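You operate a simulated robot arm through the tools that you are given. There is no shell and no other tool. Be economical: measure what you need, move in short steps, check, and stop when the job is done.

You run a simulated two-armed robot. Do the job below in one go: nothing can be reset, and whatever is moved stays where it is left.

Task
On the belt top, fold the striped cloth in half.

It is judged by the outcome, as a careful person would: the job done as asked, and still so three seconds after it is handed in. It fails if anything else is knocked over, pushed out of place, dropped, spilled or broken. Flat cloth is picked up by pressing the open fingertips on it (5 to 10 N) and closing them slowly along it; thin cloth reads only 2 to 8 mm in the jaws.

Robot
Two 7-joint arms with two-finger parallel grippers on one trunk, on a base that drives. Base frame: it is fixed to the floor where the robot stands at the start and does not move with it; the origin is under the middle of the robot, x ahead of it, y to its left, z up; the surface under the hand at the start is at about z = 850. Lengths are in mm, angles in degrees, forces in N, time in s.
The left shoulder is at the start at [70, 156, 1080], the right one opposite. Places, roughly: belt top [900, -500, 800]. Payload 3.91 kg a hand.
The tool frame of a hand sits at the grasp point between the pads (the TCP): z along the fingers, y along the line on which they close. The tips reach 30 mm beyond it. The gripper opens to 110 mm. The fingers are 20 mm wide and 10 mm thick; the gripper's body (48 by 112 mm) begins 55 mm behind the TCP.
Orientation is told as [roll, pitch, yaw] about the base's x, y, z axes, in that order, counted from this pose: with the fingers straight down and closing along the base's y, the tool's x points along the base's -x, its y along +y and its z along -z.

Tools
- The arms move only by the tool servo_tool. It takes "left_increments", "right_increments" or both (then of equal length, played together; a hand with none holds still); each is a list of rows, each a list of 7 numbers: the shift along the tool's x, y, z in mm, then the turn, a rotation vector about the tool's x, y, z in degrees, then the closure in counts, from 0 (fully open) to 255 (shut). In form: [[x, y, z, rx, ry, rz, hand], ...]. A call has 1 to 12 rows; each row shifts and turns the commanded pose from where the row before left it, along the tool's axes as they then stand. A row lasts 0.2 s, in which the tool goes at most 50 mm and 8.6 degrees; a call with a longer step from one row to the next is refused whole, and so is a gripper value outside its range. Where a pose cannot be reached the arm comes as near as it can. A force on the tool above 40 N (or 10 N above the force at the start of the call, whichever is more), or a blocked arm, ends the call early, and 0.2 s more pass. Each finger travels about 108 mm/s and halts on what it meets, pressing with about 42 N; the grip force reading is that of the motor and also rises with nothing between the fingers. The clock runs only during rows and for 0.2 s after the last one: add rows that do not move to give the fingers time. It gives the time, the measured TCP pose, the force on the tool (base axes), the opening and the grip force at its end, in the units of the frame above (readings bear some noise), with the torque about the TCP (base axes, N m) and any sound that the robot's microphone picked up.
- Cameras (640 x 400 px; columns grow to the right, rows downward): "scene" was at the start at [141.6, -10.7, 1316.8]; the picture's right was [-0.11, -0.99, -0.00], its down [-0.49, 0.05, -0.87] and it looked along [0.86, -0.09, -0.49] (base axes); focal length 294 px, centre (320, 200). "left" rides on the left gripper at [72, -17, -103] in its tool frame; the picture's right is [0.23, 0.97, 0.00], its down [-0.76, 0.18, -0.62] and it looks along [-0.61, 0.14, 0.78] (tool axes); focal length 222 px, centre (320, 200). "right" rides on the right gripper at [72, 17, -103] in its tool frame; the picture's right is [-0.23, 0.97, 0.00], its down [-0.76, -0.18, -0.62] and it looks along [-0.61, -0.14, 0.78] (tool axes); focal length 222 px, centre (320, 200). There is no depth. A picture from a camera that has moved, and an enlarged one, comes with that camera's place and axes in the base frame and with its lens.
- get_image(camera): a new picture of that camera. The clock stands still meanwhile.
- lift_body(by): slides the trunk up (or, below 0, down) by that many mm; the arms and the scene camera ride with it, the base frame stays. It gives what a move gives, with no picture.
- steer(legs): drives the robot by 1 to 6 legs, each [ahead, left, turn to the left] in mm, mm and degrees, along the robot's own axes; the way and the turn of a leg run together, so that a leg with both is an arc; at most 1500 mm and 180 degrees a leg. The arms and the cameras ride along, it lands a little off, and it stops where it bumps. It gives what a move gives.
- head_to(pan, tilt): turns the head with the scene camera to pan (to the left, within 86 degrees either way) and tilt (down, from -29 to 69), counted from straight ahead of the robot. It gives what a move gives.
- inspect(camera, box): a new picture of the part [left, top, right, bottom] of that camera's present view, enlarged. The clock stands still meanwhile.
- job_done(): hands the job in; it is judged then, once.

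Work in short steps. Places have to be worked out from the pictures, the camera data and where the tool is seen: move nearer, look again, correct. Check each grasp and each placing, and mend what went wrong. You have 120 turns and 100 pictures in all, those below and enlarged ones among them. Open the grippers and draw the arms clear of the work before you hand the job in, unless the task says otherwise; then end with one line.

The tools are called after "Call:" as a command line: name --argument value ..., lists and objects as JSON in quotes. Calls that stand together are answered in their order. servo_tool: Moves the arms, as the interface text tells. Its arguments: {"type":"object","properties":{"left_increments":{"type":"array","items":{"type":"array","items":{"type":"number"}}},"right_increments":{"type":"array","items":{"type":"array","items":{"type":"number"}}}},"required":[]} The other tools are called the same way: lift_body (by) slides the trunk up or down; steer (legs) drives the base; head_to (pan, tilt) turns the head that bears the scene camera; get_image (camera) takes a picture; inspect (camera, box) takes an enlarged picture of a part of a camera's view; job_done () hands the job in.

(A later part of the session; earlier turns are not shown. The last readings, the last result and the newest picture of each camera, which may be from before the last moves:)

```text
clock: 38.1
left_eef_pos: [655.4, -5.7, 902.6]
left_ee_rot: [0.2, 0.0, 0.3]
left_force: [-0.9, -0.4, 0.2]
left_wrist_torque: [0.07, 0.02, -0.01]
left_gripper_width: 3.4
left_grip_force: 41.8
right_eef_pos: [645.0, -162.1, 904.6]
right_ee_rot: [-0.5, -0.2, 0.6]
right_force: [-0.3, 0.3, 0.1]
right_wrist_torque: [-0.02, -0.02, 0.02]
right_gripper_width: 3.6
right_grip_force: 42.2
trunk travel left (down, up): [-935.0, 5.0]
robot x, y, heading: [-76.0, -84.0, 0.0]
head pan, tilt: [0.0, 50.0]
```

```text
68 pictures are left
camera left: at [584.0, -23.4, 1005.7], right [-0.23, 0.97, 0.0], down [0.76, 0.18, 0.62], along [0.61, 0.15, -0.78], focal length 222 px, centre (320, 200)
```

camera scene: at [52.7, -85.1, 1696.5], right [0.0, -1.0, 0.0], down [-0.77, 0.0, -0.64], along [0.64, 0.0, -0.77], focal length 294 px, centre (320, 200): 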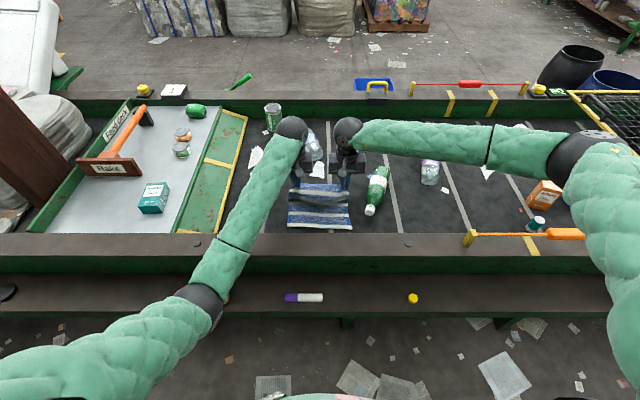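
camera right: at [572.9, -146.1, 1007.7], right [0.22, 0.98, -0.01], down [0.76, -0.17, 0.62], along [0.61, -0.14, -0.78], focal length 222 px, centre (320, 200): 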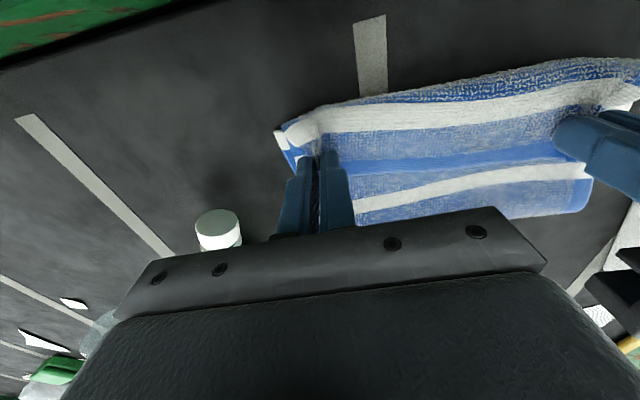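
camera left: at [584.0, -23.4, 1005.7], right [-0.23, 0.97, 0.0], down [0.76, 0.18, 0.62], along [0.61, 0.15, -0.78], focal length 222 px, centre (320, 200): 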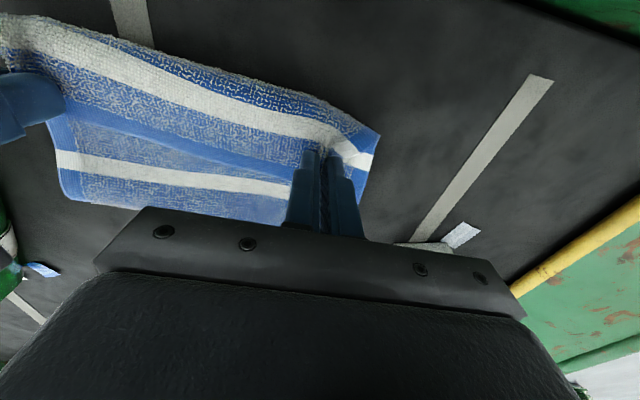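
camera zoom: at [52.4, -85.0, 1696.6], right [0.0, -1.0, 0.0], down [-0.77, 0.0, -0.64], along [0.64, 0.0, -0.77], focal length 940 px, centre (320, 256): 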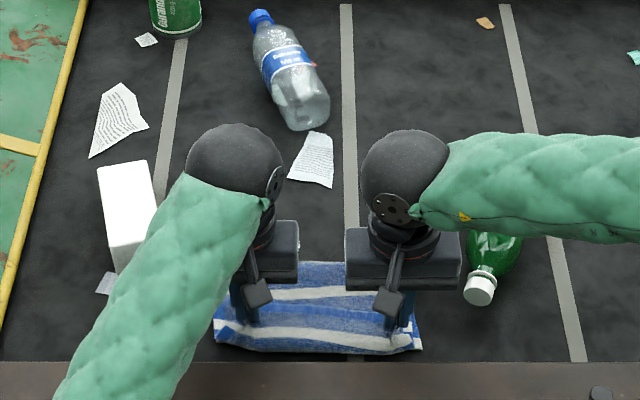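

The crease peeled in to about x=752, so the flap is slack and curled at the robot side. I'll bring the hands back up and forward so the lower layer lies flat again out to about 781, then redo the second half along a lower path.

Call:
servo_tool --left_increments '[[-8, 0, -20, 0, 0, 0, 255], [-12, 0, -20, 0, 0, 0, 255], [-14, 0, -15, 0, 0, 0, 255], [-16, 0, -10, 0, 0, 0, 255], [-16, 0, -8, 0, 0, 0, 255], [-16, 0, -5, 0, 0, 0, 255], [-16, 0, -2, 0, 0, 0, 255], [-16, 0, 0, 0, 0, 0, 255], [-16, 0, 0, 0, 0, 0, 255], [-15, 0, 0, 0, 0, 0, 255], [0, 0, 0, 0, 0, 0, 255]]' --right_increments '[[-8, 0, -20, 0, 0, 0, 255], [-13, 0, -20, 0, 0, 0, 255], [-15, 0, -15, 0, 0, 0, 255], [-17, 0, -10, 0, 0, 0, 255], [-17, 0, -8, 0, 0, 0, 255], [-17, 0, -5, 0, 0, 0, 255], [-17, 0, -2, 0, 0, 0, 255], [-17, 0, 0, 0, 0, 0, 255], [-17, 0, 0, 0, 0, 0, 255], [-15, 0, 0, 0, 0, 0, 255], [0, 0, 0, 0, 0, 0, 255]]'

Call:
inspect --camera "scene" --box '[220, 120, 420, 245]'

Call:
get_image --camera "left"

```text
clock: 40.5
left_eef_pos: [800.6, -4.9, 982.5]
left_ee_rot: [0.2, 0.0, 0.3]
left_force: [0.0, -0.6, -0.7]
left_wrist_torque: [0.05, 0.02, -0.02]
left_gripper_width: 3.6
left_grip_force: 42.1
right_eef_pos: [797.7, -162.1, 984.4]
right_ee_rot: [-0.3, -0.1, 0.6]
right_force: [0.0, -0.2, -0.5]
right_wrist_torque: [-0.03, -0.04, -0.03]
right_gripper_width: 3.7
right_grip_force: 42.2
trunk travel left (down, up): [-935.0, 5.0]
robot x, y, heading: [-77.7, -85.0, 0.1]
head pan, tilt: [0.0, 50.0]
```

```text
3.20 times, centred on (320, 182) of scene
camera zoom: at [52.3, -85.1, 1696.6], right [0.0, -1.0, 0.0], down [-0.77, 0.0, -0.64], along [0.64, 0.0, -0.77], focal length 940 px, centre (320, 256)
```

zoom: 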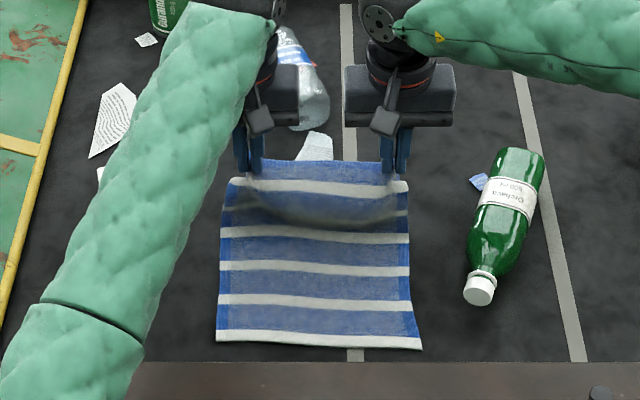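

```text
66 pictures are left
camera left: at [728.2, -23.3, 1086.0], right [-0.23, 0.97, 0.0], down [0.76, 0.18, 0.62], along [0.61, 0.15, -0.78], focal length 222 px, centre (320, 200)
```

left: 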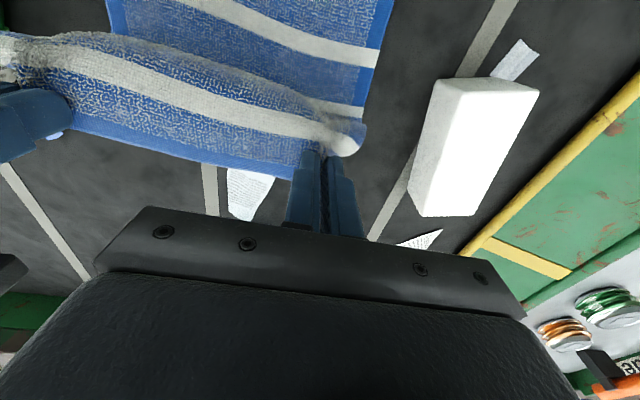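

The lower layer is flat again and the flap hangs straight. I'll re-lay it along a slightly smaller arc about x≈780.

Call:
servo_tool --left_increments '[[20, 0, -4, 0, 0, 0, 255], [20, 0, -3, 0, 0, 0, 255], [18, 0, 2, 0, 0, 0, 255], [17, 0, 6, 0, 0, 0, 255], [12, 0, 7, 0, 0, 0, 255], [12, 0, 9, 0, 0, 0, 255], [11, 0, 11, 0, 0, 0, 255], [9, 0, 12, 0, 0, 0, 255], [8, 0, 14, 0, 0, 0, 255], [6, 0, 14, 0, 0, 0, 255], [5, 0, 12, 0, 0, 0, 255], [5, 0, 8, 0, 0, 0, 255]]' --right_increments '[[21, 0, -4, 0, 0, 0, 255], [21, 0, -3, 0, 0, 0, 255], [19, 0, 2, 0, 0, 0, 255], [18, 0, 6, 0, 0, 0, 255], [13, 0, 7, 0, 0, 0, 255], [12, 0, 9, 0, 0, 0, 255], [11, 0, 11, 0, 0, 0, 255], [9, 0, 12, 0, 0, 0, 255], [8, 0, 14, 0, 0, 0, 255], [6, 0, 14, 0, 0, 0, 255], [6, 0, 12, 0, 0, 0, 255], [5, 0, 8, 0, 0, 0, 255]]'

Call:
inspect --camera "scene" --box '[220, 120, 420, 245]'

Call:
get_image --camera "left"

Call:
get_image --camera "right"

```text
clock: 43.1
left_eef_pos: [656.7, -5.0, 895.5]
left_ee_rot: [0.2, -0.1, 0.4]
left_force: [1.7, -0.4, 1.2]
left_wrist_torque: [0.04, -0.01, 0.04]
left_gripper_width: 3.4
left_grip_force: 42.3
right_eef_pos: [649.6, -163.9, 896.9]
right_ee_rot: [-0.4, -0.1, 0.7]
right_force: [0.1, 0.7, 0.7]
right_wrist_torque: [0.06, 0.01, 0.0]
right_gripper_width: 3.6
right_grip_force: 42.4
trunk travel left (down, up): [-935.0, 5.0]
robot x, y, heading: [-75.0, -84.6, 0.3]
head pan, tilt: [0.0, 50.0]
```

```text
3.20 times, centred on (320, 182) of scene
camera zoom: at [52.4, -85.0, 1696.6], right [0.0, -1.0, 0.0], down [-0.77, 0.0, -0.64], along [0.64, 0.0, -0.77], focal length 940 px, centre (320, 256)
```

zoom: 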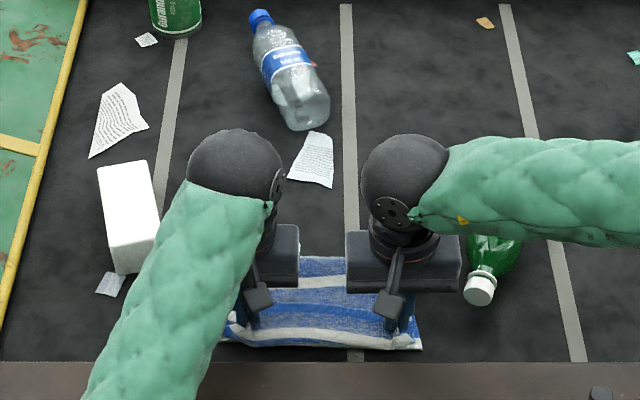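

```text
64 pictures are left
camera left: at [584.4, -23.7, 998.9], right [-0.23, 0.97, 0.0], down [0.76, 0.18, 0.62], along [0.61, 0.15, -0.78], focal length 222 px, centre (320, 200)
```

left: 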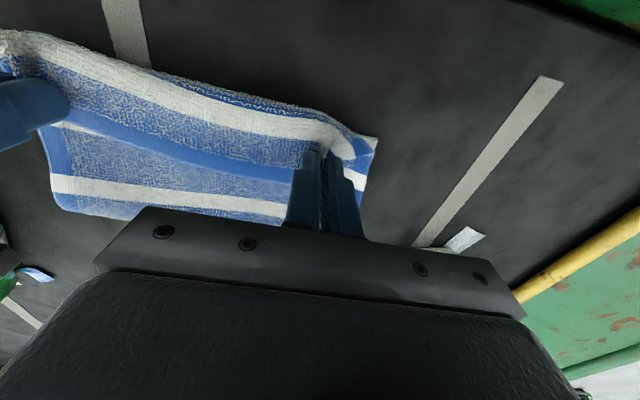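

```text
63 pictures are left
camera right: at [576.4, -147.1, 999.3], right [0.22, 0.98, -0.01], down [0.76, -0.17, 0.63], along [0.61, -0.14, -0.78], focal length 222 px, centre (320, 200)
```

right: 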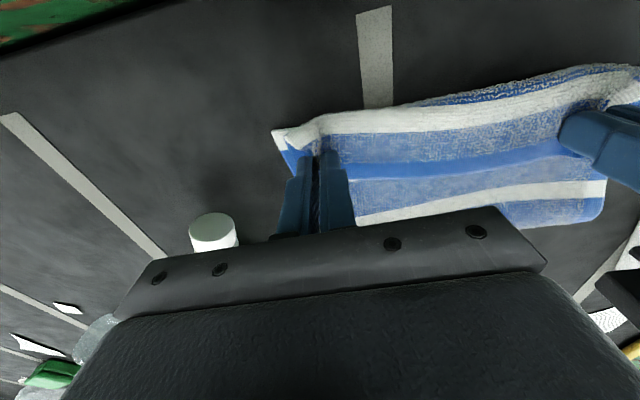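

The crease is still about 18 mm short, because roughly 30 mm of the flap curls at the pinch. I'll lift back and lay again on a smaller arc, ending near x≈680, so the crease stays near 781. After release I'll brush the tail out flat.

Call:
servo_tool --left_increments '[[-6, 0, -20, 0, 0, 0, 255], [-8, 0, -20, 0, 0, 0, 255], [-12, 0, -16, 0, 0, 0, 255], [-14, 0, -14, 0, 0, 0, 255], [-16, 0, -10, 0, 0, 0, 255], [-18, 0, -6, 0, 0, 0, 255], [-20, 0, -2, 0, 0, 0, 255], [-20, 0, 0, 0, 0, 0, 255], [-20, 0, 0, 0, 0, 0, 255], [-15, 0, 0, 0, 0, 0, 255], [0, 0, 0, 0, 0, 0, 255]]' --right_increments '[[-6, 0, -20, 0, 0, 0, 255], [-8, 0, -20, 0, 0, 0, 255], [-12, 0, -16, 0, 0, 0, 255], [-14, 0, -14, 0, 0, 0, 255], [-16, 0, -10, 0, 0, 0, 255], [-18, 0, -6, 0, 0, 0, 255], [-20, 0, -2, 0, 0, 0, 255], [-20, 0, 0, 0, 0, 0, 255], [-20, 0, 0, 0, 0, 0, 255], [-15, 0, 0, 0, 0, 0, 255], [0, 0, 0, 0, 0, 0, 255]]'

Call:
servo_tool --left_increments '[[14, 0, 1, 0, 0, 0, 255], [14, 0, 3, 0, 0, 0, 255], [14, 0, 4, 0, 0, 0, 255], [13, 0, 6, 0, 0, 0, 255], [13, 0, 7, 0, 0, 0, 255], [13, 0, 9, 0, 0, 0, 255], [11, 0, 11, 0, 0, 0, 255], [10, 0, 12, 0, 0, 0, 255], [9, 0, 13, 0, 0, 0, 255], [7, 0, 12, 0, 0, 0, 255], [5, 0, 9, 0, 0, 0, 255], [0, 0, 0, 0, 0, 0, 255]]' --right_increments '[[14, 0, 1, 0, 0, 0, 255], [14, 0, 3, 0, 0, 0, 255], [14, 0, 4, 0, 0, 0, 255], [13, 0, 6, 0, 0, 0, 255], [13, 0, 7, 0, 0, 0, 255], [13, 0, 9, 0, 0, 0, 255], [11, 0, 11, 0, 0, 0, 255], [10, 0, 12, 0, 0, 0, 255], [9, 0, 13, 0, 0, 0, 255], [7, 0, 12, 0, 0, 0, 255], [5, 0, 9, 0, 0, 0, 255], [0, 0, 0, 0, 0, 0, 255]]'

Call:
inspect --camera "scene" --box '[220, 120, 420, 245]'

Call:
get_image --camera "left"

```text
clock: 45.5
left_eef_pos: [805.9, -4.7, 980.9]
left_ee_rot: [0.2, -0.2, 0.3]
left_force: [-0.2, -0.2, -0.2]
left_wrist_torque: [0.07, 0.0, -0.01]
left_gripper_width: 3.2
left_grip_force: 42.1
right_eef_pos: [798.1, -160.8, 984.3]
right_ee_rot: [-0.3, -0.1, 0.5]
right_force: [-0.1, -0.6, -0.7]
right_wrist_torque: [0.0, -0.03, 0.0]
right_gripper_width: 3.4
right_grip_force: 41.7
trunk travel left (down, up): [-935.0, 5.0]
robot x, y, heading: [-75.6, -82.6, 0.3]
head pan, tilt: [0.0, 50.0]
```

```text
clock: 48.1
left_eef_pos: [685.0, -5.1, 896.1]
left_ee_rot: [0.3, 0.0, 0.3]
left_force: [0.0, -0.5, 0.4]
left_wrist_torque: [0.04, -0.03, 0.0]
left_gripper_width: 3.2
left_grip_force: 41.5
right_eef_pos: [675.3, -163.2, 897.6]
right_ee_rot: [-0.3, 0.0, 0.6]
right_force: [-0.5, 0.5, -0.4]
right_wrist_torque: [-0.04, 0.02, -0.04]
right_gripper_width: 3.5
right_grip_force: 42.4
trunk travel left (down, up): [-935.0, 5.0]
robot x, y, heading: [-78.6, -85.8, 0.2]
head pan, tilt: [0.0, 50.0]
```

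```text
3.20 times, centred on (320, 182) of scene
camera zoom: at [52.7, -84.9, 1696.6], right [0.0, -1.0, 0.0], down [-0.77, 0.0, -0.64], along [0.64, 0.0, -0.77], focal length 940 px, centre (320, 256)
```

zoom: 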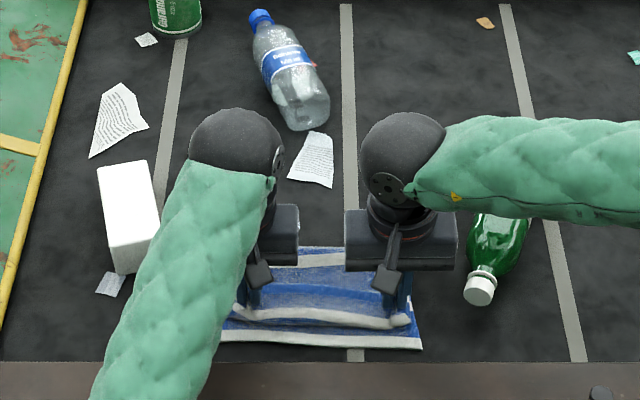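

```text
61 pictures are left
camera left: at [612.0, -22.8, 999.6], right [-0.23, 0.97, 0.0], down [0.76, 0.18, 0.62], along [0.61, 0.15, -0.78], focal length 222 px, centre (320, 200)
```

left: 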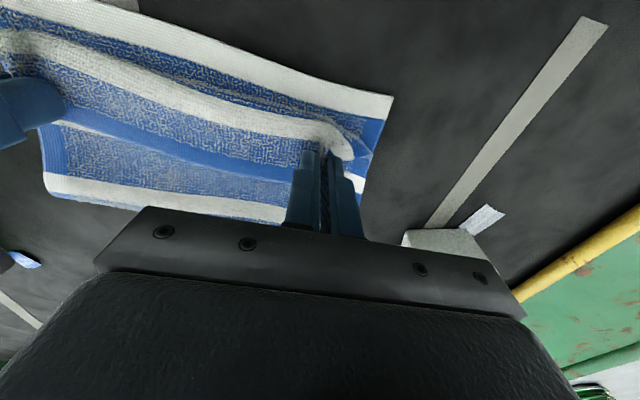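

The crease is now near x≈775 and the near edge is exposed as planned. I'll lower a little and open the fingers slowly.

Call:
servo_tool --left_increments '[[2, 0, 4, 0, 0, 0, 255], [2, 0, 3, 0, 0, 0, 255], [0, 0, 0, 0, 0, 0, 240], [0, 0, 0, 0, 0, 0, 225], [0, 0, 0, 0, 0, 0, 210], [0, 0, 0, 0, 0, 0, 200], [0, 0, 0, 0, 0, 0, 200], [0, 0, -10, 0, 0, 0, 200], [0, 0, -20, 0, 0, 0, 200], [0, 0, -30, 0, 0, 0, 200], [0, 0, -30, 0, 0, 0, 200], [0, 0, 0, 0, 0, 0, 200]]' --right_increments '[[2, 0, 4, 0, 0, 0, 255], [2, 0, 3, 0, 0, 0, 255], [0, 0, 0, 0, 0, 0, 240], [0, 0, 0, 0, 0, 0, 225], [0, 0, 0, 0, 0, 0, 210], [0, 0, 0, 0, 0, 0, 200], [0, 0, 0, 0, 0, 0, 200], [0, 0, -10, 0, 0, 0, 200], [0, 0, -20, 0, 0, 0, 200], [0, 0, -30, 0, 0, 0, 200], [0, 0, -30, 0, 0, 0, 200], [0, 0, 0, 0, 0, 0, 200]]'

Call:
get_image --camera "left"

Call:
get_image --camera "right"

Call:
inspect --camera "scene" --box '[220, 120, 420, 245]'

```text
clock: 50.8
left_eef_pos: [676.5, -5.5, 979.3]
left_ee_rot: [0.2, 0.0, 0.3]
left_force: [-0.1, 0.4, -0.3]
left_wrist_torque: [0.0, -0.02, -0.01]
left_gripper_width: 24.2
left_grip_force: 0.0
right_eef_pos: [673.1, -161.2, 981.0]
right_ee_rot: [-0.4, 0.0, 0.6]
right_force: [0.4, -0.2, 0.0]
right_wrist_torque: [-0.01, 0.01, 0.0]
right_gripper_width: 23.7
right_grip_force: 0.1
trunk travel left (down, up): [-935.0, 5.0]
robot x, y, heading: [-77.3, -78.4, 0.0]
head pan, tilt: [0.0, 50.0]
```

```text
60 pictures are left
camera left: at [604.7, -23.9, 1082.5], right [-0.23, 0.97, 0.0], down [0.76, 0.18, 0.62], along [0.61, 0.15, -0.78], focal length 222 px, centre (320, 200)
```

left: 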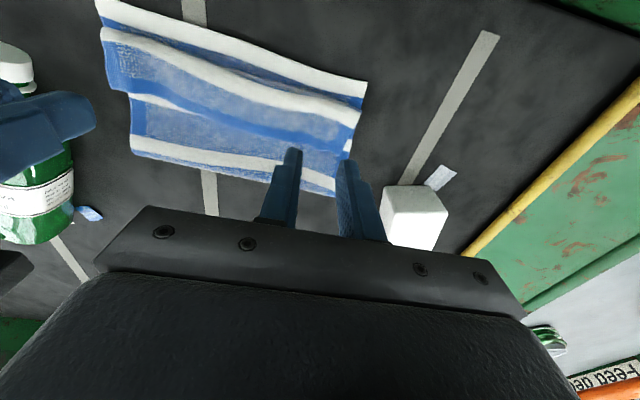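

```text
59 pictures are left
camera right: at [599.3, -144.1, 1083.5], right [0.22, 0.98, -0.01], down [0.76, -0.17, 0.62], along [0.61, -0.14, -0.78], focal length 222 px, centre (320, 200)
```

right: 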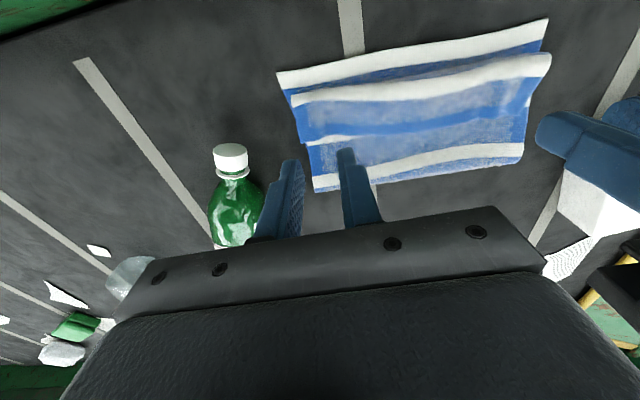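

```text
3.20 times, centred on (320, 182) of scene
camera zoom: at [53.0, -84.8, 1696.5], right [0.0, -1.0, 0.0], down [-0.77, 0.0, -0.64], along [0.64, 0.0, -0.77], focal length 940 px, centre (320, 256)
```

zoom: 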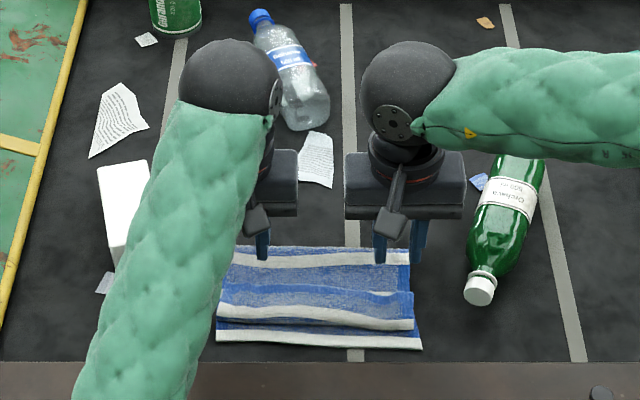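

The fold is made, but the last ~40 mm of the flap is turned back on itself (bend at x≈671 left, 650 right; free edge at 712 and 695). I'll try to unroll it by pressing lightly on that strip and dragging it toward the near edge. First I position above it.

Call:
servo_tool --left_increments '[[-13, 4, 20, 0, 0, 0, 232], [-12, 3, 24, 0, 0, 0, 232], [0, 0, 20, 0, 0, 0, 232], [0, 0, 15, 0, 0, 0, 232], [0, 0, 4, 0, 0, 0, 232], [0, 0, 0, 0, 0, 0, 232]]' --right_increments '[[-7, -4, 20, 0, 0, 0, 232], [-6, -3, 24, 0, 0, 0, 232], [0, 0, 20, 0, 0, 0, 232], [0, 0, 15, 0, 0, 0, 232], [0, 0, 5, 0, 0, 0, 232], [0, 0, 0, 0, 0, 0, 232]]'

Call:
get_image --camera "left"

Call:
get_image --camera "right"

```text
clock: 52.1
left_eef_pos: [705.4, 3.3, 896.3]
left_ee_rot: [0.2, 0.0, 0.3]
left_force: [-0.3, -1.2, 0.4]
left_wrist_torque: [0.01, 0.0, -0.02]
left_gripper_width: 9.9
left_grip_force: 0.2
right_eef_pos: [682.7, -170.7, 895.3]
right_ee_rot: [-0.4, -0.2, 0.6]
right_force: [0.4, -0.3, 0.1]
right_wrist_torque: [0.0, -0.02, 0.01]
right_gripper_width: 10.1
right_grip_force: 0.2
trunk travel left (down, up): [-935.0, 5.0]
robot x, y, heading: [-77.1, -85.8, 0.3]
head pan, tilt: [0.0, 50.0]
```

```text
57 pictures are left
camera left: at [631.5, -15.3, 1000.3], right [-0.23, 0.97, 0.0], down [0.76, 0.18, 0.62], along [0.61, 0.15, -0.78], focal length 222 px, centre (320, 200)
```

left: 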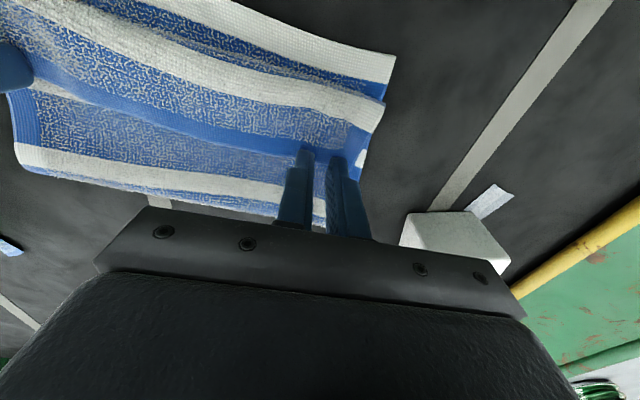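

```text
56 pictures are left
camera right: at [609.7, -154.2, 999.2], right [0.22, 0.98, -0.01], down [0.76, -0.17, 0.63], along [0.61, -0.14, -0.78], focal length 222 px, centre (320, 200)
```

right: 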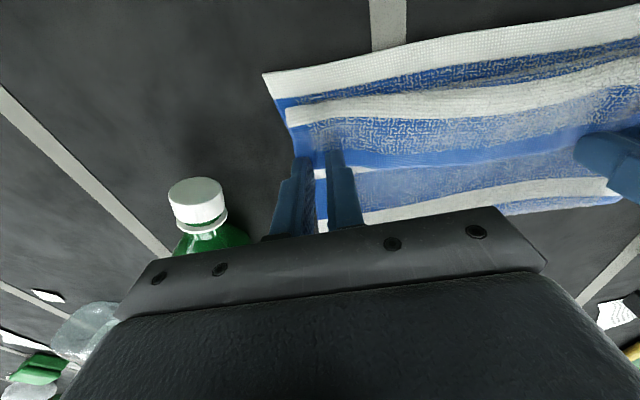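

Tips are just over the strip's free edge. I'll lower gently to contact.

Call:
servo_tool --left_increments '[[3, 0, 3, 0, 0, 0, 232], [2, 0, 3, 0, 0, 0, 232], [0, 0, 2, 0, 0, 0, 232], [0, 0, 1, 0, 0, 0, 232], [0, 0, 1, 0, 0, 0, 232]]' --right_increments '[[1, 0, 3, 0, 0, 0, 232], [1, 0, 3, 0, 0, 0, 232], [0, 0, 2, 0, 0, 0, 232], [0, 0, 1, 0, 0, 0, 232], [0, 0, 1, 0, 0, 0, 232]]'

```text
clock: 53.4
left_eef_pos: [698.9, 2.7, 887.7]
left_ee_rot: [0.2, -0.2, 0.3]
left_force: [2.3, 2.0, 11.2]
left_wrist_torque: [0.1, 0.03, 0.0]
left_gripper_width: 10.0
left_grip_force: 0.2
right_eef_pos: [682.8, -171.4, 887.0]
right_ee_rot: [-0.3, -0.1, 0.6]
right_force: [7.0, -0.2, 13.9]
right_wrist_torque: [0.07, -0.15, -0.03]
right_gripper_width: 9.8
right_grip_force: 0.0
trunk travel left (down, up): [-935.0, 5.0]
robot x, y, heading: [-76.5, -84.3, 0.3]
head pan, tilt: [0.0, 50.0]
```

Contact is at 11 to 14 N. I'll ease off and drag slowly toward the near edge.

Call:
servo_tool --left_increments '[[0, 0, -0.8, 0, 0, 0, 232], [5, 0, 0, 0, 0, 0, 232], [5, 0, 0, 0, 0, 0, 232], [5, 0, 0, 0, 0, 0, 232], [5, 0, 0, 0, 0, 0, 232], [5, 0, 0, 0, 0, 0, 232]]' --right_increments '[[0, 0, -1, 0, 0, 0, 232], [5, 0, 0, 0, 0, 0, 232], [5, 0, 0, 0, 0, 0, 232], [5, 0, 0, 0, 0, 0, 232], [5, 0, 0, 0, 0, 0, 232], [5, 0, 0, 0, 0, 0, 232]]'

Call:
get_image --camera "left"

Call:
get_image --camera "right"

```text
clock: 54.8
left_eef_pos: [672.7, 2.0, 886.8]
left_ee_rot: [0.3, -0.1, 0.3]
left_force: [10.5, 0.1, 15.6]
left_wrist_torque: [0.05, -0.24, 0.02]
left_gripper_width: 9.6
left_grip_force: 0.0
right_eef_pos: [657.0, -171.2, 887.5]
right_ee_rot: [-0.4, -0.2, 0.6]
right_force: [5.9, -1.0, 10.3]
right_wrist_torque: [0.0, -0.17, -0.03]
right_gripper_width: 9.9
right_grip_force: 0.1
trunk travel left (down, up): [-935.0, 5.0]
robot x, y, heading: [-74.9, -81.2, 0.3]
head pan, tilt: [0.0, 50.0]
```

```text
55 pictures are left
camera left: at [600.9, -17.1, 990.6], right [-0.23, 0.97, 0.0], down [0.76, 0.18, 0.63], along [0.61, 0.15, -0.78], focal length 222 px, centre (320, 200)
```

left: 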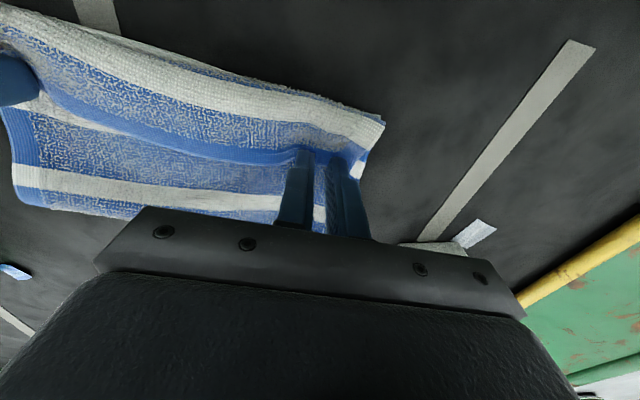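

```text
54 pictures are left
camera right: at [584.5, -154.0, 991.2], right [0.22, 0.98, -0.01], down [0.76, -0.17, 0.63], along [0.61, -0.14, -0.78], focal length 222 px, centre (320, 200)
```

right: 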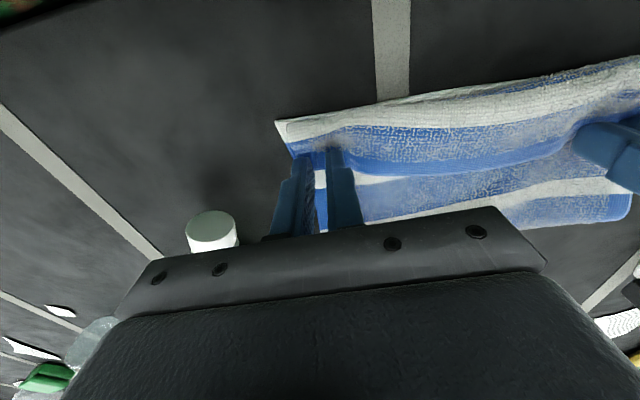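

The strip edge is following. I'll drag a further 20 mm with a little less force.

Call:
servo_tool --left_increments '[[4, 0, -0.6, 0, 0, 0, 232], [4, 0, 0, 0, 0, 0, 232], [4, 0, 0, 0, 0, 0, 232], [4, 0, 0, 0, 0, 0, 232], [4, 0, 0, 0, 0, 0, 232]]' --right_increments '[[4, 0, 0, 0, 0, 0, 232], [4, 0, 0, 0, 0, 0, 232], [4, 0, 0, 0, 0, 0, 232], [4, 0, 0, 0, 0, 0, 232], [4, 0, 0, 0, 0, 0, 232]]'

Call:
get_image --camera "left"

Call:
inspect --camera "scene" --box '[220, 120, 420, 245]'

```text
clock: 56.0
left_eef_pos: [654.0, 2.9, 888.3]
left_ee_rot: [0.2, 0.0, 0.2]
left_force: [6.1, -0.3, 10.0]
left_wrist_torque: [-0.02, -0.15, -0.01]
left_gripper_width: 9.3
left_grip_force: 0.1
right_eef_pos: [636.5, -170.8, 887.0]
right_ee_rot: [-0.3, -0.2, 0.6]
right_force: [8.7, 0.3, 15.0]
right_wrist_torque: [0.07, -0.21, -0.01]
right_gripper_width: 9.6
right_grip_force: 0.0
trunk travel left (down, up): [-935.0, 5.0]
robot x, y, heading: [-75.4, -82.4, 0.4]
head pan, tilt: [0.0, 50.0]
```

```text
53 pictures are left
camera left: at [581.2, -16.1, 991.2], right [-0.23, 0.97, 0.0], down [0.76, 0.18, 0.62], along [0.61, 0.15, -0.78], focal length 222 px, centre (320, 200)
```

left: 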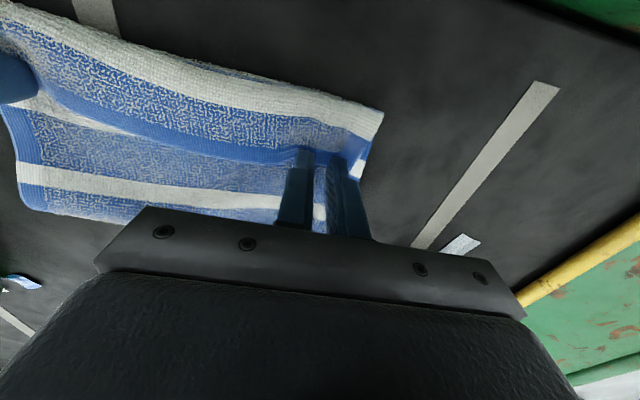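

```text
3.20 times, centred on (320, 182) of scene
camera zoom: at [51.9, -84.9, 1696.7], right [0.0, -1.0, 0.0], down [-0.77, 0.0, -0.64], along [0.64, 0.0, -0.77], focal length 940 px, centre (320, 256)
```

zoom: 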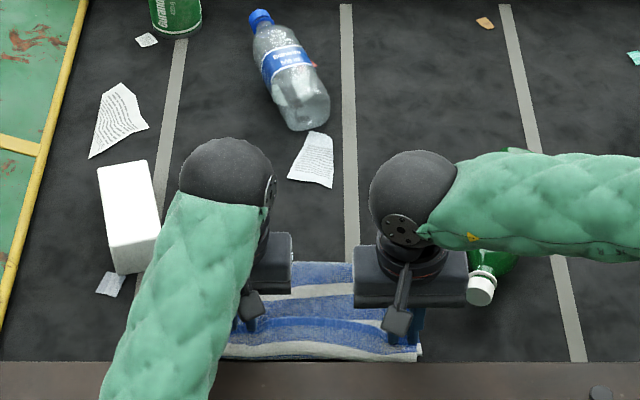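

The whole flap slid instead of unrolling. I'll lift clear and see the state.

Call:
servo_tool --left_increments '[[0, 0, -10, 0, 0, 0, 200], [-10, 10, -40, 0, 0, 0, 200], [-30, 20, -30, 0, 0, 0, 200], [-30, 20, -20, 0, 0, 0, 200], [-30, 20, 0, 0, 0, 0, 200], [-30, 20, 0, 0, 0, 0, 200], [0, 0, 0, 0, 0, 0, 200]]' --right_increments '[[0, 0, -10, 0, 0, 0, 200], [-10, -10, -40, 0, 0, 0, 200], [-30, -20, -30, 0, 0, 0, 200], [-30, -20, -20, 0, 0, 0, 200], [-30, -20, 0, 0, 0, 0, 200], [-30, -20, 0, 0, 0, 0, 200], [0, 0, 0, 0, 0, 0, 200]]'

Call:
inspect --camera "scene" --box '[220, 120, 420, 245]'

Call:
get_image --camera "left"

```text
clock: 57.5
left_eef_pos: [783.0, 94.5, 988.6]
left_ee_rot: [0.2, -0.1, 0.3]
left_force: [0.2, -0.6, -0.3]
left_wrist_torque: [-0.01, -0.03, -0.02]
left_gripper_width: 23.9
left_grip_force: 0.1
right_eef_pos: [765.9, -257.8, 986.1]
right_ee_rot: [-0.2, -0.1, 0.5]
right_force: [0.0, -0.2, 0.2]
right_wrist_torque: [0.02, 0.01, 0.0]
right_gripper_width: 23.7
right_grip_force: 0.0
trunk travel left (down, up): [-935.0, 5.0]
robot x, y, heading: [-74.1, -83.5, 0.3]
head pan, tilt: [0.0, 50.0]
```

```text
3.20 times, centred on (320, 182) of scene
camera zoom: at [51.3, -85.2, 1696.7], right [0.0, -1.0, 0.0], down [-0.77, 0.0, -0.64], along [0.64, 0.0, -0.77], focal length 940 px, centre (320, 256)
```

zoom: 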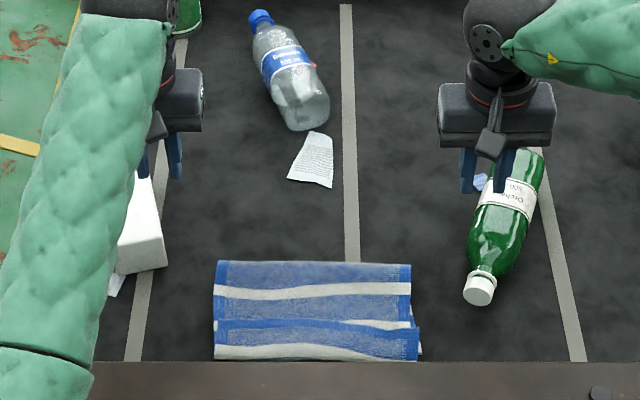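

```text
50 pictures are left
camera left: at [711.3, 74.9, 1092.9], right [-0.23, 0.97, 0.0], down [0.76, 0.18, 0.63], along [0.61, 0.15, -0.78], focal length 222 px, centre (320, 200)
```

left: 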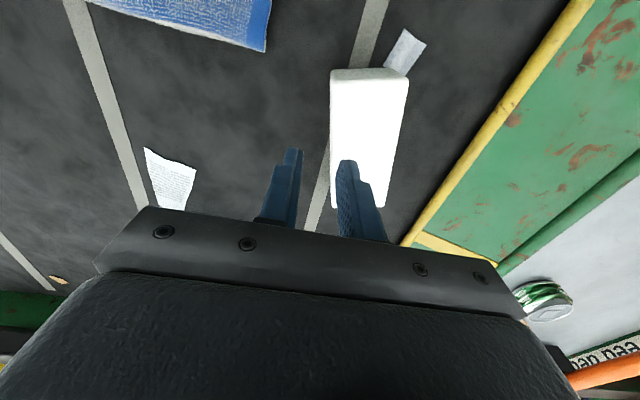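

The drag moved the stack about 15 mm nearer and left the hem turned up. The better fix is to regrip with the fingers closing along x, so the cloth can hinge freely at the pinch. I'll turn both hands 90° with the cameras outward.

Call:
servo_tool --left_increments '[[0, 0, -3, 0, 0, 8.2, 185], [0, 0, -3, 0, 0, 8.2, 185], [0, 0, 0, 0, 0, 8.2, 185], [0, 0, 0, 0, 0, 8.2, 185], [0, 0, 0, 0, 0, 8.2, 185], [0, 0, 0, 0, 0, 8.2, 185], [0, 0, 0, 0, 0, 8.2, 185], [0, 0, 0, 0, 0, 8.2, 185], [0, 0, 0, 0, 0, 8.2, 185], [0, 0, 0, 0, 0, 8.2, 185], [0, 0, 0, 0, 0, 8.2, 185], [0, 0, 0, 0, 0, 0, 185]]' --right_increments '[[0, 0, -3, 0, 0, -8.2, 185], [0, 0, -3, 0, 0, -8.2, 185], [0, 0, 0, 0, 0, -8.2, 185], [0, 0, 0, 0, 0, -8.2, 185], [0, 0, 0, 0, 0, -8.2, 185], [0, 0, 0, 0, 0, -8.2, 185], [0, 0, 0, 0, 0, -8.2, 185], [0, 0, 0, 0, 0, -8.2, 185], [0, 0, 0, 0, 0, -8.2, 185], [0, 0, 0, 0, 0, -8.2, 185], [0, 0, 0, 0, 0, -8.2, 185], [0, 0, 0, 0, 0, 0, 185]]'

Call:
get_image --camera "scene"

```text
clock: 60.1
left_eef_pos: [784.2, 92.7, 993.0]
left_ee_rot: [0.0, 0.1, -90.0]
left_force: [-0.4, 0.8, -0.8]
left_wrist_torque: [0.01, 0.0, 0.01]
left_gripper_width: 30.4
left_grip_force: 0.0
right_eef_pos: [767.5, -258.3, 992.7]
right_ee_rot: [-0.3, 0.1, 44.4]
right_force: [-0.6, 0.8, -0.8]
right_wrist_torque: [-0.01, 0.01, 0.01]
right_gripper_width: 30.3
right_grip_force: 0.1
right hand out of reach, approached as far as the arm can: row 6, 7, 8, 9, 10, 11
trunk travel left (down, up): [-935.0, 5.0]
robot x, y, heading: [-75.0, -86.2, 0.2]
head pan, tilt: [0.0, 50.0]
```

```text
49 pictures are left
camera scene: at [52.8, -85.0, 1696.6], right [0.0, -1.0, 0.0], down [-0.77, 0.0, -0.64], along [0.64, 0.0, -0.77], focal length 294 px, centre (320, 200)
```

scene: 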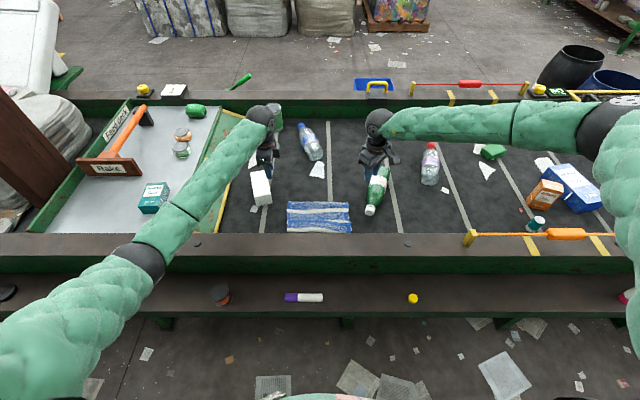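

The right hand can't yaw that way past 44°, so I'll turn it the other way, the same as the left.

Call:
servo_tool --right_increments '[[0, 0, 0, 0, 0, 8.2, 185], [0, 0, 0, 0, 0, 8.2, 185], [0, 0, 0, 0, 0, 8.2, 185], [0, 0, 0, 0, 0, 8.2, 185], [0, 0, 0, 0, 0, 8.2, 185], [0, 0, 0, 0, 0, 8.2, 185], [0, 0, 0, 0, 0, 8.2, 185], [0, 0, 0, 0, 0, 8.2, 185], [0, 0, 0, 0, 0, 8.2, 185], [0, 0, 0, 0, 0, 8.2, 185], [0, 0, 0, 0, 0, 8.2, 185], [0, 0, 0, 0, 0, 0, 185]]'

```text
clock: 62.8
left_eef_pos: [784.1, 93.9, 993.7]
left_ee_rot: [0.1, 0.2, -89.9]
left_force: [0.6, -1.2, -0.3]
left_wrist_torque: [0.03, 0.04, 0.0]
left_gripper_width: 30.2
left_grip_force: 0.2
right_eef_pos: [768.7, -259.4, 992.3]
right_ee_rot: [-0.2, -0.3, -46.0]
right_force: [-0.1, 0.5, 0.5]
right_wrist_torque: [0.02, 0.0, 0.01]
right_gripper_width: 30.3
right_grip_force: 0.1
trunk travel left (down, up): [-935.0, 5.0]
robot x, y, heading: [-77.2, -85.2, 0.2]
head pan, tilt: [0.0, 50.0]
```

Call:
servo_tool --right_increments '[[0, 0, 0, 0, 0, 7.4, 185], [0, 0, 0, 0, 0, 7.4, 185], [0, 0, 0, 0, 0, 7.4, 185], [0, 0, 0, 0, 0, 7.4, 185], [0, 0, 0, 0, 0, 7.4, 185], [0, 0, 0, 0, 0, 7, 185], [0, 0, 0, 0, 0, 0, 185]]'

Call:
inspect --camera "scene" --box '[260, 180, 380, 255]'

```text
clock: 64.3
left_eef_pos: [785.3, 92.6, 993.1]
left_ee_rot: [0.0, 0.2, -89.8]
left_force: [0.1, -0.1, 0.3]
left_wrist_torque: [-0.01, 0.0, 0.01]
left_gripper_width: 30.2
left_grip_force: 0.2
right_eef_pos: [768.3, -259.1, 993.3]
right_ee_rot: [0.0, -0.3, -90.0]
right_force: [-0.1, 0.5, -0.9]
right_wrist_torque: [0.04, 0.01, 0.04]
right_gripper_width: 30.5
right_grip_force: 0.0
trunk travel left (down, up): [-935.0, 5.0]
robot x, y, heading: [-78.7, -84.4, 0.3]
head pan, tilt: [0.0, 50.0]
```

```text
5.33 times, centred on (320, 218) of scene
camera zoom: at [52.8, -84.8, 1696.6], right [0.0, -1.0, 0.0], down [-0.77, 0.0, -0.64], along [0.64, 0.0, -0.77], focal length 1566 px, centre (320, 107)
```

zoom: 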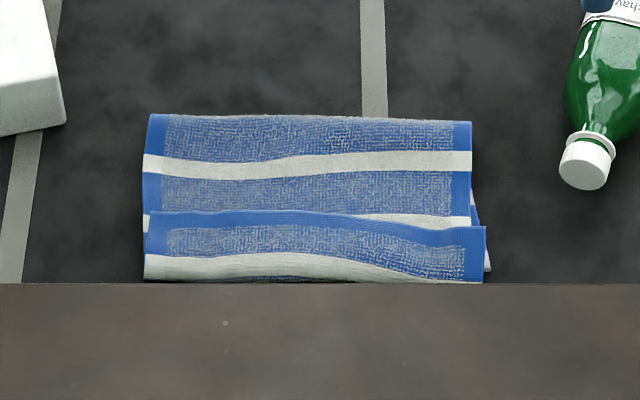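

Both hands now close along x. The hem lies along (668, 30) to (654, -195). I'll move above its corners, just inside the hem.

Call:
servo_tool --left_increments '[[-13, -23, 0, 0, 0, 0, 200], [-13, -23, 0, 0, 0, 0, 200], [-13, -23, 5, 0, 0, 0, 200], [-13, -23, 10, 0, 0, 0, 200], [-13, -23, 18, 0, 0, 0, 200], [-14, -22, 20, 0, 0, 0, 200], [0, 0, 20, 0, 0, 0, 200], [0, 0, 20, 0, 0, 0, 200], [0, 0, 0, 0, 0, 0, 200]]' --right_increments '[[13, -22, 0, 0, 0, 0, 200], [13, -22, 0, 0, 0, 0, 200], [13, -22, 5, 0, 0, 0, 200], [13, -22, 10, 0, 0, 0, 200], [14, -22, 18, 0, 0, 0, 200], [14, -23, 20, 0, 0, 0, 200], [0, 0, 20, 0, 0, 0, 200], [0, 0, 20, 0, 0, 0, 200], [0, 0, 0, 0, 0, 0, 200]]'

Call:
get_image --camera "left"

Call:
get_image --camera "right"

Call:
inspect --camera "scene" --box '[260, 180, 380, 255]'

```text
clock: 66.3
left_eef_pos: [646.5, 14.6, 901.1]
left_ee_rot: [0.0, 0.2, -89.9]
left_force: [0.0, 1.0, -0.6]
left_wrist_torque: [0.0, 0.02, 0.01]
left_gripper_width: 23.8
left_grip_force: 0.0
right_eef_pos: [634.9, -180.3, 900.5]
right_ee_rot: [0.2, -0.4, -89.9]
right_force: [0.5, 0.4, 0.2]
right_wrist_torque: [-0.02, 0.0, 0.01]
right_gripper_width: 24.0
right_grip_force: 0.0
trunk travel left (down, up): [-935.0, 5.0]
robot x, y, heading: [-77.1, -84.4, 0.3]
head pan, tilt: [0.0, 50.0]
```

```text
47 pictures are left
camera left: at [630.5, 84.9, 1004.8], right [0.97, 0.23, 0.0], down [0.18, -0.76, 0.62], along [0.14, -0.6, -0.78], focal length 222 px, centre (320, 200)
```

left: 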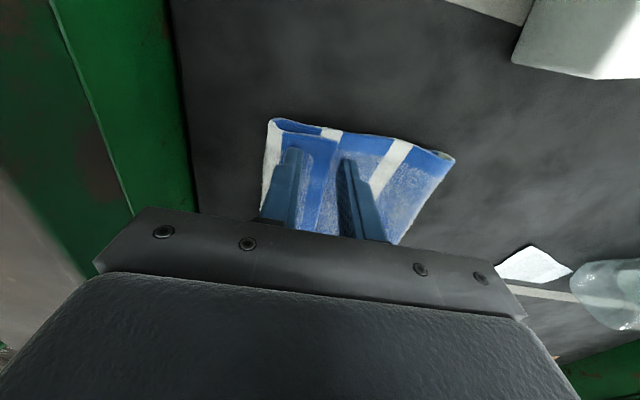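

```text
46 pictures are left
camera right: at [651.9, -106.8, 1003.5], right [0.97, -0.22, 0.0], down [-0.18, -0.76, 0.63], along [-0.14, -0.61, -0.78], focal length 222 px, centre (320, 200)
```

right: 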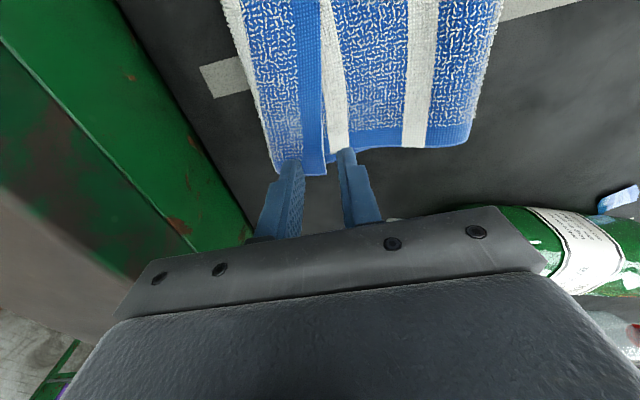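

```text
5.33 times, centred on (320, 218) of scene
camera zoom: at [51.8, -84.9, 1696.7], right [0.0, -1.0, 0.0], down [-0.77, 0.0, -0.64], along [0.64, 0.0, -0.77], focal length 1566 px, centre (320, 107)
```

zoom: 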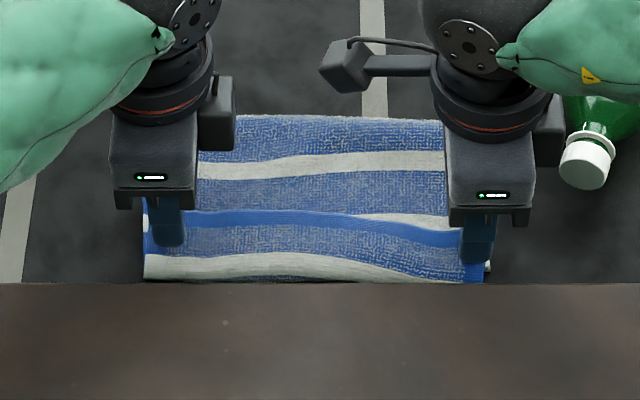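

Left hem measures x≈658 and right x≈638, so both hands need to shift toward the robot. I'll use a narrower opening and lower to light contact.

Call:
servo_tool --left_increments '[[-2, -4, 0, 0, 0, 0, 218], [0, -4, 4, 0, 0, 0, 218], [0, 0, 4, 0, 0, 0, 218], [0, 0, 2, 0, 0, 0, 218], [0, 0, 1, 0, 0, 0, 218]]' --right_increments '[[4, -8, 0, 0, 0, 0, 218], [2, -8, 4, 0, 0, 0, 218], [0, -1, 4, 0, 0, 0, 218], [0, 0, 2, 0, 0, 0, 218], [0, 0, 1, 0, 0, 0, 218]]'

Call:
get_image --camera "left"

Call:
get_image --camera "right"

```text
clock: 67.5
left_eef_pos: [638.6, 11.7, 889.4]
left_ee_rot: [0.1, 0.2, -89.9]
left_force: [1.9, -1.5, 3.5]
left_wrist_torque: [-0.01, -0.05, 0.0]
left_gripper_width: 16.0
left_grip_force: 0.3
right_eef_pos: [618.4, -173.3, 888.6]
right_ee_rot: [0.1, -0.3, -89.9]
right_force: [0.7, -0.3, 3.2]
right_wrist_torque: [-0.02, 0.01, -0.02]
right_gripper_width: 15.6
right_grip_force: 0.1
trunk travel left (down, up): [-935.0, 5.0]
robot x, y, heading: [-77.0, -85.6, 0.2]
head pan, tilt: [0.0, 50.0]
```

```text
44 pictures are left
camera left: at [621.4, 83.3, 992.8], right [0.97, 0.23, 0.0], down [0.18, -0.76, 0.62], along [0.14, -0.6, -0.78], focal length 222 px, centre (320, 200)
```

left: 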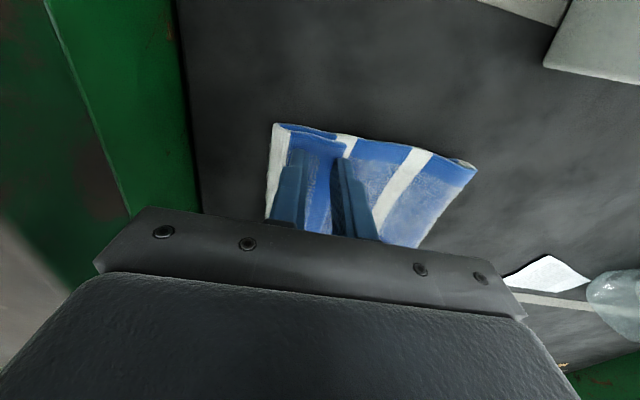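

```text
43 pictures are left
camera right: at [634.9, -100.1, 992.3], right [0.97, -0.23, 0.0], down [-0.18, -0.76, 0.63], along [-0.14, -0.61, -0.78], focal length 222 px, centre (320, 200)
```

right: 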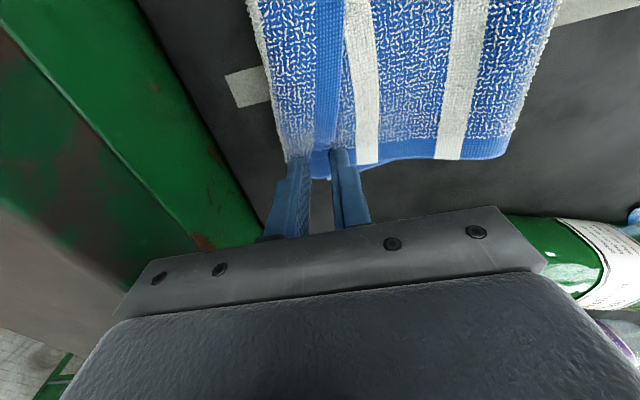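

Both are touching at about 3 N on the strip. I'll press 0.5 mm more and close slowly, then raise slightly and look.

Call:
servo_tool --left_increments '[[0, 0, 0.7, 0, 0, 0, 218], [0, 0, 0, 0, 0, 0, 224], [0, 0, 0, 0, 0, 0, 230], [0, 0, 0, 0, 0, 0, 236], [0, 0, 0, 0, 0, 0, 242], [0, 0, 0, 0, 0, 0, 248], [0, 0, 0, 0, 0, 0, 255], [0, 0, 0, 0, 0, 0, 255], [0, 0, 0, 0, 0, 0, 255]]' --right_increments '[[0, 0, 0.7, 0, 0, 0, 218], [0, 0, 0, 0, 0, 0, 224], [0, 0, 0, 0, 0, 0, 230], [0, 0, 0, 0, 0, 0, 236], [0, 0, 0, 0, 0, 0, 242], [0, 0, 0, 0, 0, 0, 248], [0, 0, 0, 0, 0, 0, 255], [0, 0, 0, 0, 0, 0, 255], [0, 0, 0, 0, 0, 0, 255]]'

Call:
servo_tool --left_increments '[[0, 2, -10, 0, 0, 0, 255], [0, 4, -12, 0, 0, 0, 255], [0, 6, -12, 0, 0, 0, 255], [0, 8, -10, 0, 0, 0, 255], [0, 0, 0, 0, 0, 0, 255]]' --right_increments '[[0, 2, -10, 0, 0, 0, 255], [0, 4, -12, 0, 0, 0, 255], [0, 6, -12, 0, 0, 0, 255], [0, 8, -10, 0, 0, 0, 255], [0, 0, 0, 0, 0, 0, 255]]'

Call:
get_image --camera "left"

Call:
get_image --camera "right"

```text
clock: 69.5
left_eef_pos: [637.1, 11.8, 887.8]
left_ee_rot: [0.1, 0.2, -90.0]
left_force: [1.0, 0.0, 6.6]
left_wrist_torque: [0.0, -0.08, -0.01]
left_gripper_width: 0.0
left_grip_force: 37.5
right_eef_pos: [617.8, -175.2, 886.6]
right_ee_rot: [0.1, -0.4, -89.9]
right_force: [-0.3, -0.1, 2.2]
right_wrist_torque: [-0.02, -0.01, -0.03]
right_gripper_width: 0.0
right_grip_force: 37.5
trunk travel left (down, up): [-935.0, 5.0]
robot x, y, heading: [-75.9, -83.8, 0.1]
head pan, tilt: [0.0, 50.0]
```

```text
clock: 70.8
left_eef_pos: [657.6, 11.2, 931.9]
left_ee_rot: [0.1, 0.2, -89.9]
left_force: [0.3, 0.1, -0.4]
left_wrist_torque: [0.01, 0.0, 0.0]
left_gripper_width: 0.0
left_grip_force: 37.8
right_eef_pos: [639.1, -175.0, 931.5]
right_ee_rot: [0.0, -0.4, -89.8]
right_force: [0.1, -1.1, -0.2]
right_wrist_torque: [0.0, 0.02, 0.01]
right_gripper_width: 0.1
right_grip_force: 37.7
trunk travel left (down, up): [-935.0, 5.0]
robot x, y, heading: [-77.1, -84.5, 0.0]
head pan, tilt: [0.0, 50.0]
```

```text
42 pictures are left
camera left: at [641.0, 82.3, 1036.0], right [0.97, 0.23, 0.0], down [0.18, -0.76, 0.62], along [0.14, -0.6, -0.78], focal length 222 px, centre (320, 200)
```

left: 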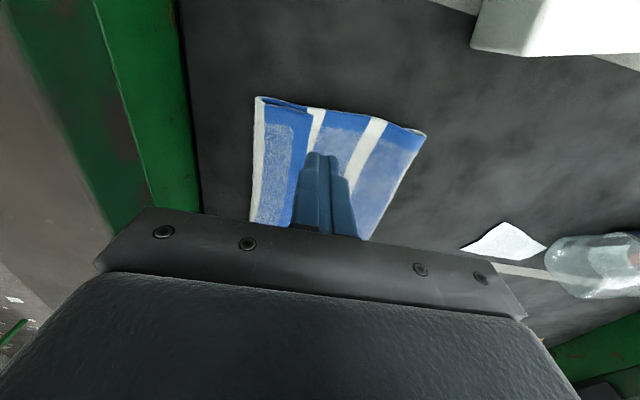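

```text
41 pictures are left
camera right: at [655.3, -101.3, 1034.7], right [0.97, -0.22, 0.0], down [-0.18, -0.76, 0.63], along [-0.14, -0.61, -0.78], focal length 222 px, centre (320, 200)
```

right: 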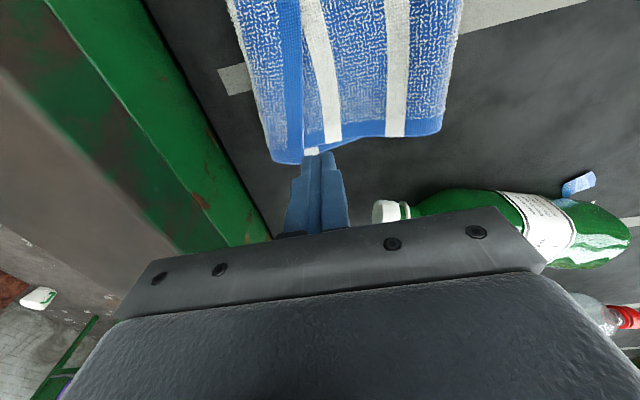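

The fingers slipped over the cloth (0 mm). I'll retry with a wider opening and firmer contact.

Call:
servo_tool --left_increments '[[0, -12, 10, 0, 0, 0, 181], [0, -12, 10, 0, 0, 0, 181], [0, 0, 10, 0, 0, 0, 181], [0, 0, 10, 0, 0, 0, 181], [0, 0, 3, 0, 0, 0, 181], [0, 0, 2, 0, 0, 0, 181], [0, 0, 1, 0, 0, 0, 181]]' --right_increments '[[0, -11, 10, 0, 0, 0, 181], [0, -11, 10, 0, 0, 0, 181], [0, 0, 10, 0, 0, 0, 181], [0, 0, 10, 0, 0, 0, 181], [0, 0, 3, 0, 0, 0, 181], [0, 0, 2, 0, 0, 0, 181], [0, 0, 1, 0, 0, 0, 181]]'

Call:
get_image --camera "right"

```text
clock: 72.3
left_eef_pos: [634.0, 11.7, 886.3]
left_ee_rot: [0.2, 0.2, -89.9]
left_force: [1.6, -0.2, 2.7]
left_wrist_torque: [-0.03, -0.05, -0.01]
left_gripper_width: 31.8
left_grip_force: 0.0
right_eef_pos: [618.5, -175.6, 887.8]
right_ee_rot: [0.2, -0.3, -89.8]
right_force: [6.2, -0.4, 9.6]
right_wrist_torque: [0.0, -0.08, 0.03]
right_gripper_width: 30.1
right_grip_force: 0.1
trunk travel left (down, up): [-935.0, 5.0]
robot x, y, heading: [-73.7, -78.0, 0.2]
head pan, tilt: [0.0, 50.0]
```

```text
40 pictures are left
camera right: at [633.9, -100.7, 990.7], right [0.97, -0.23, 0.0], down [-0.18, -0.76, 0.63], along [-0.14, -0.61, -0.78], focal length 222 px, centre (320, 200)
```

right: 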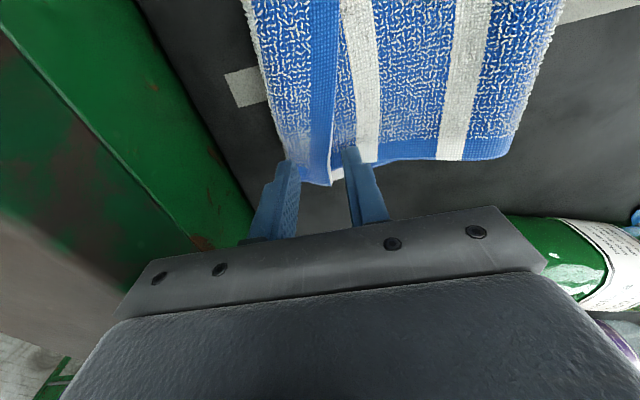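

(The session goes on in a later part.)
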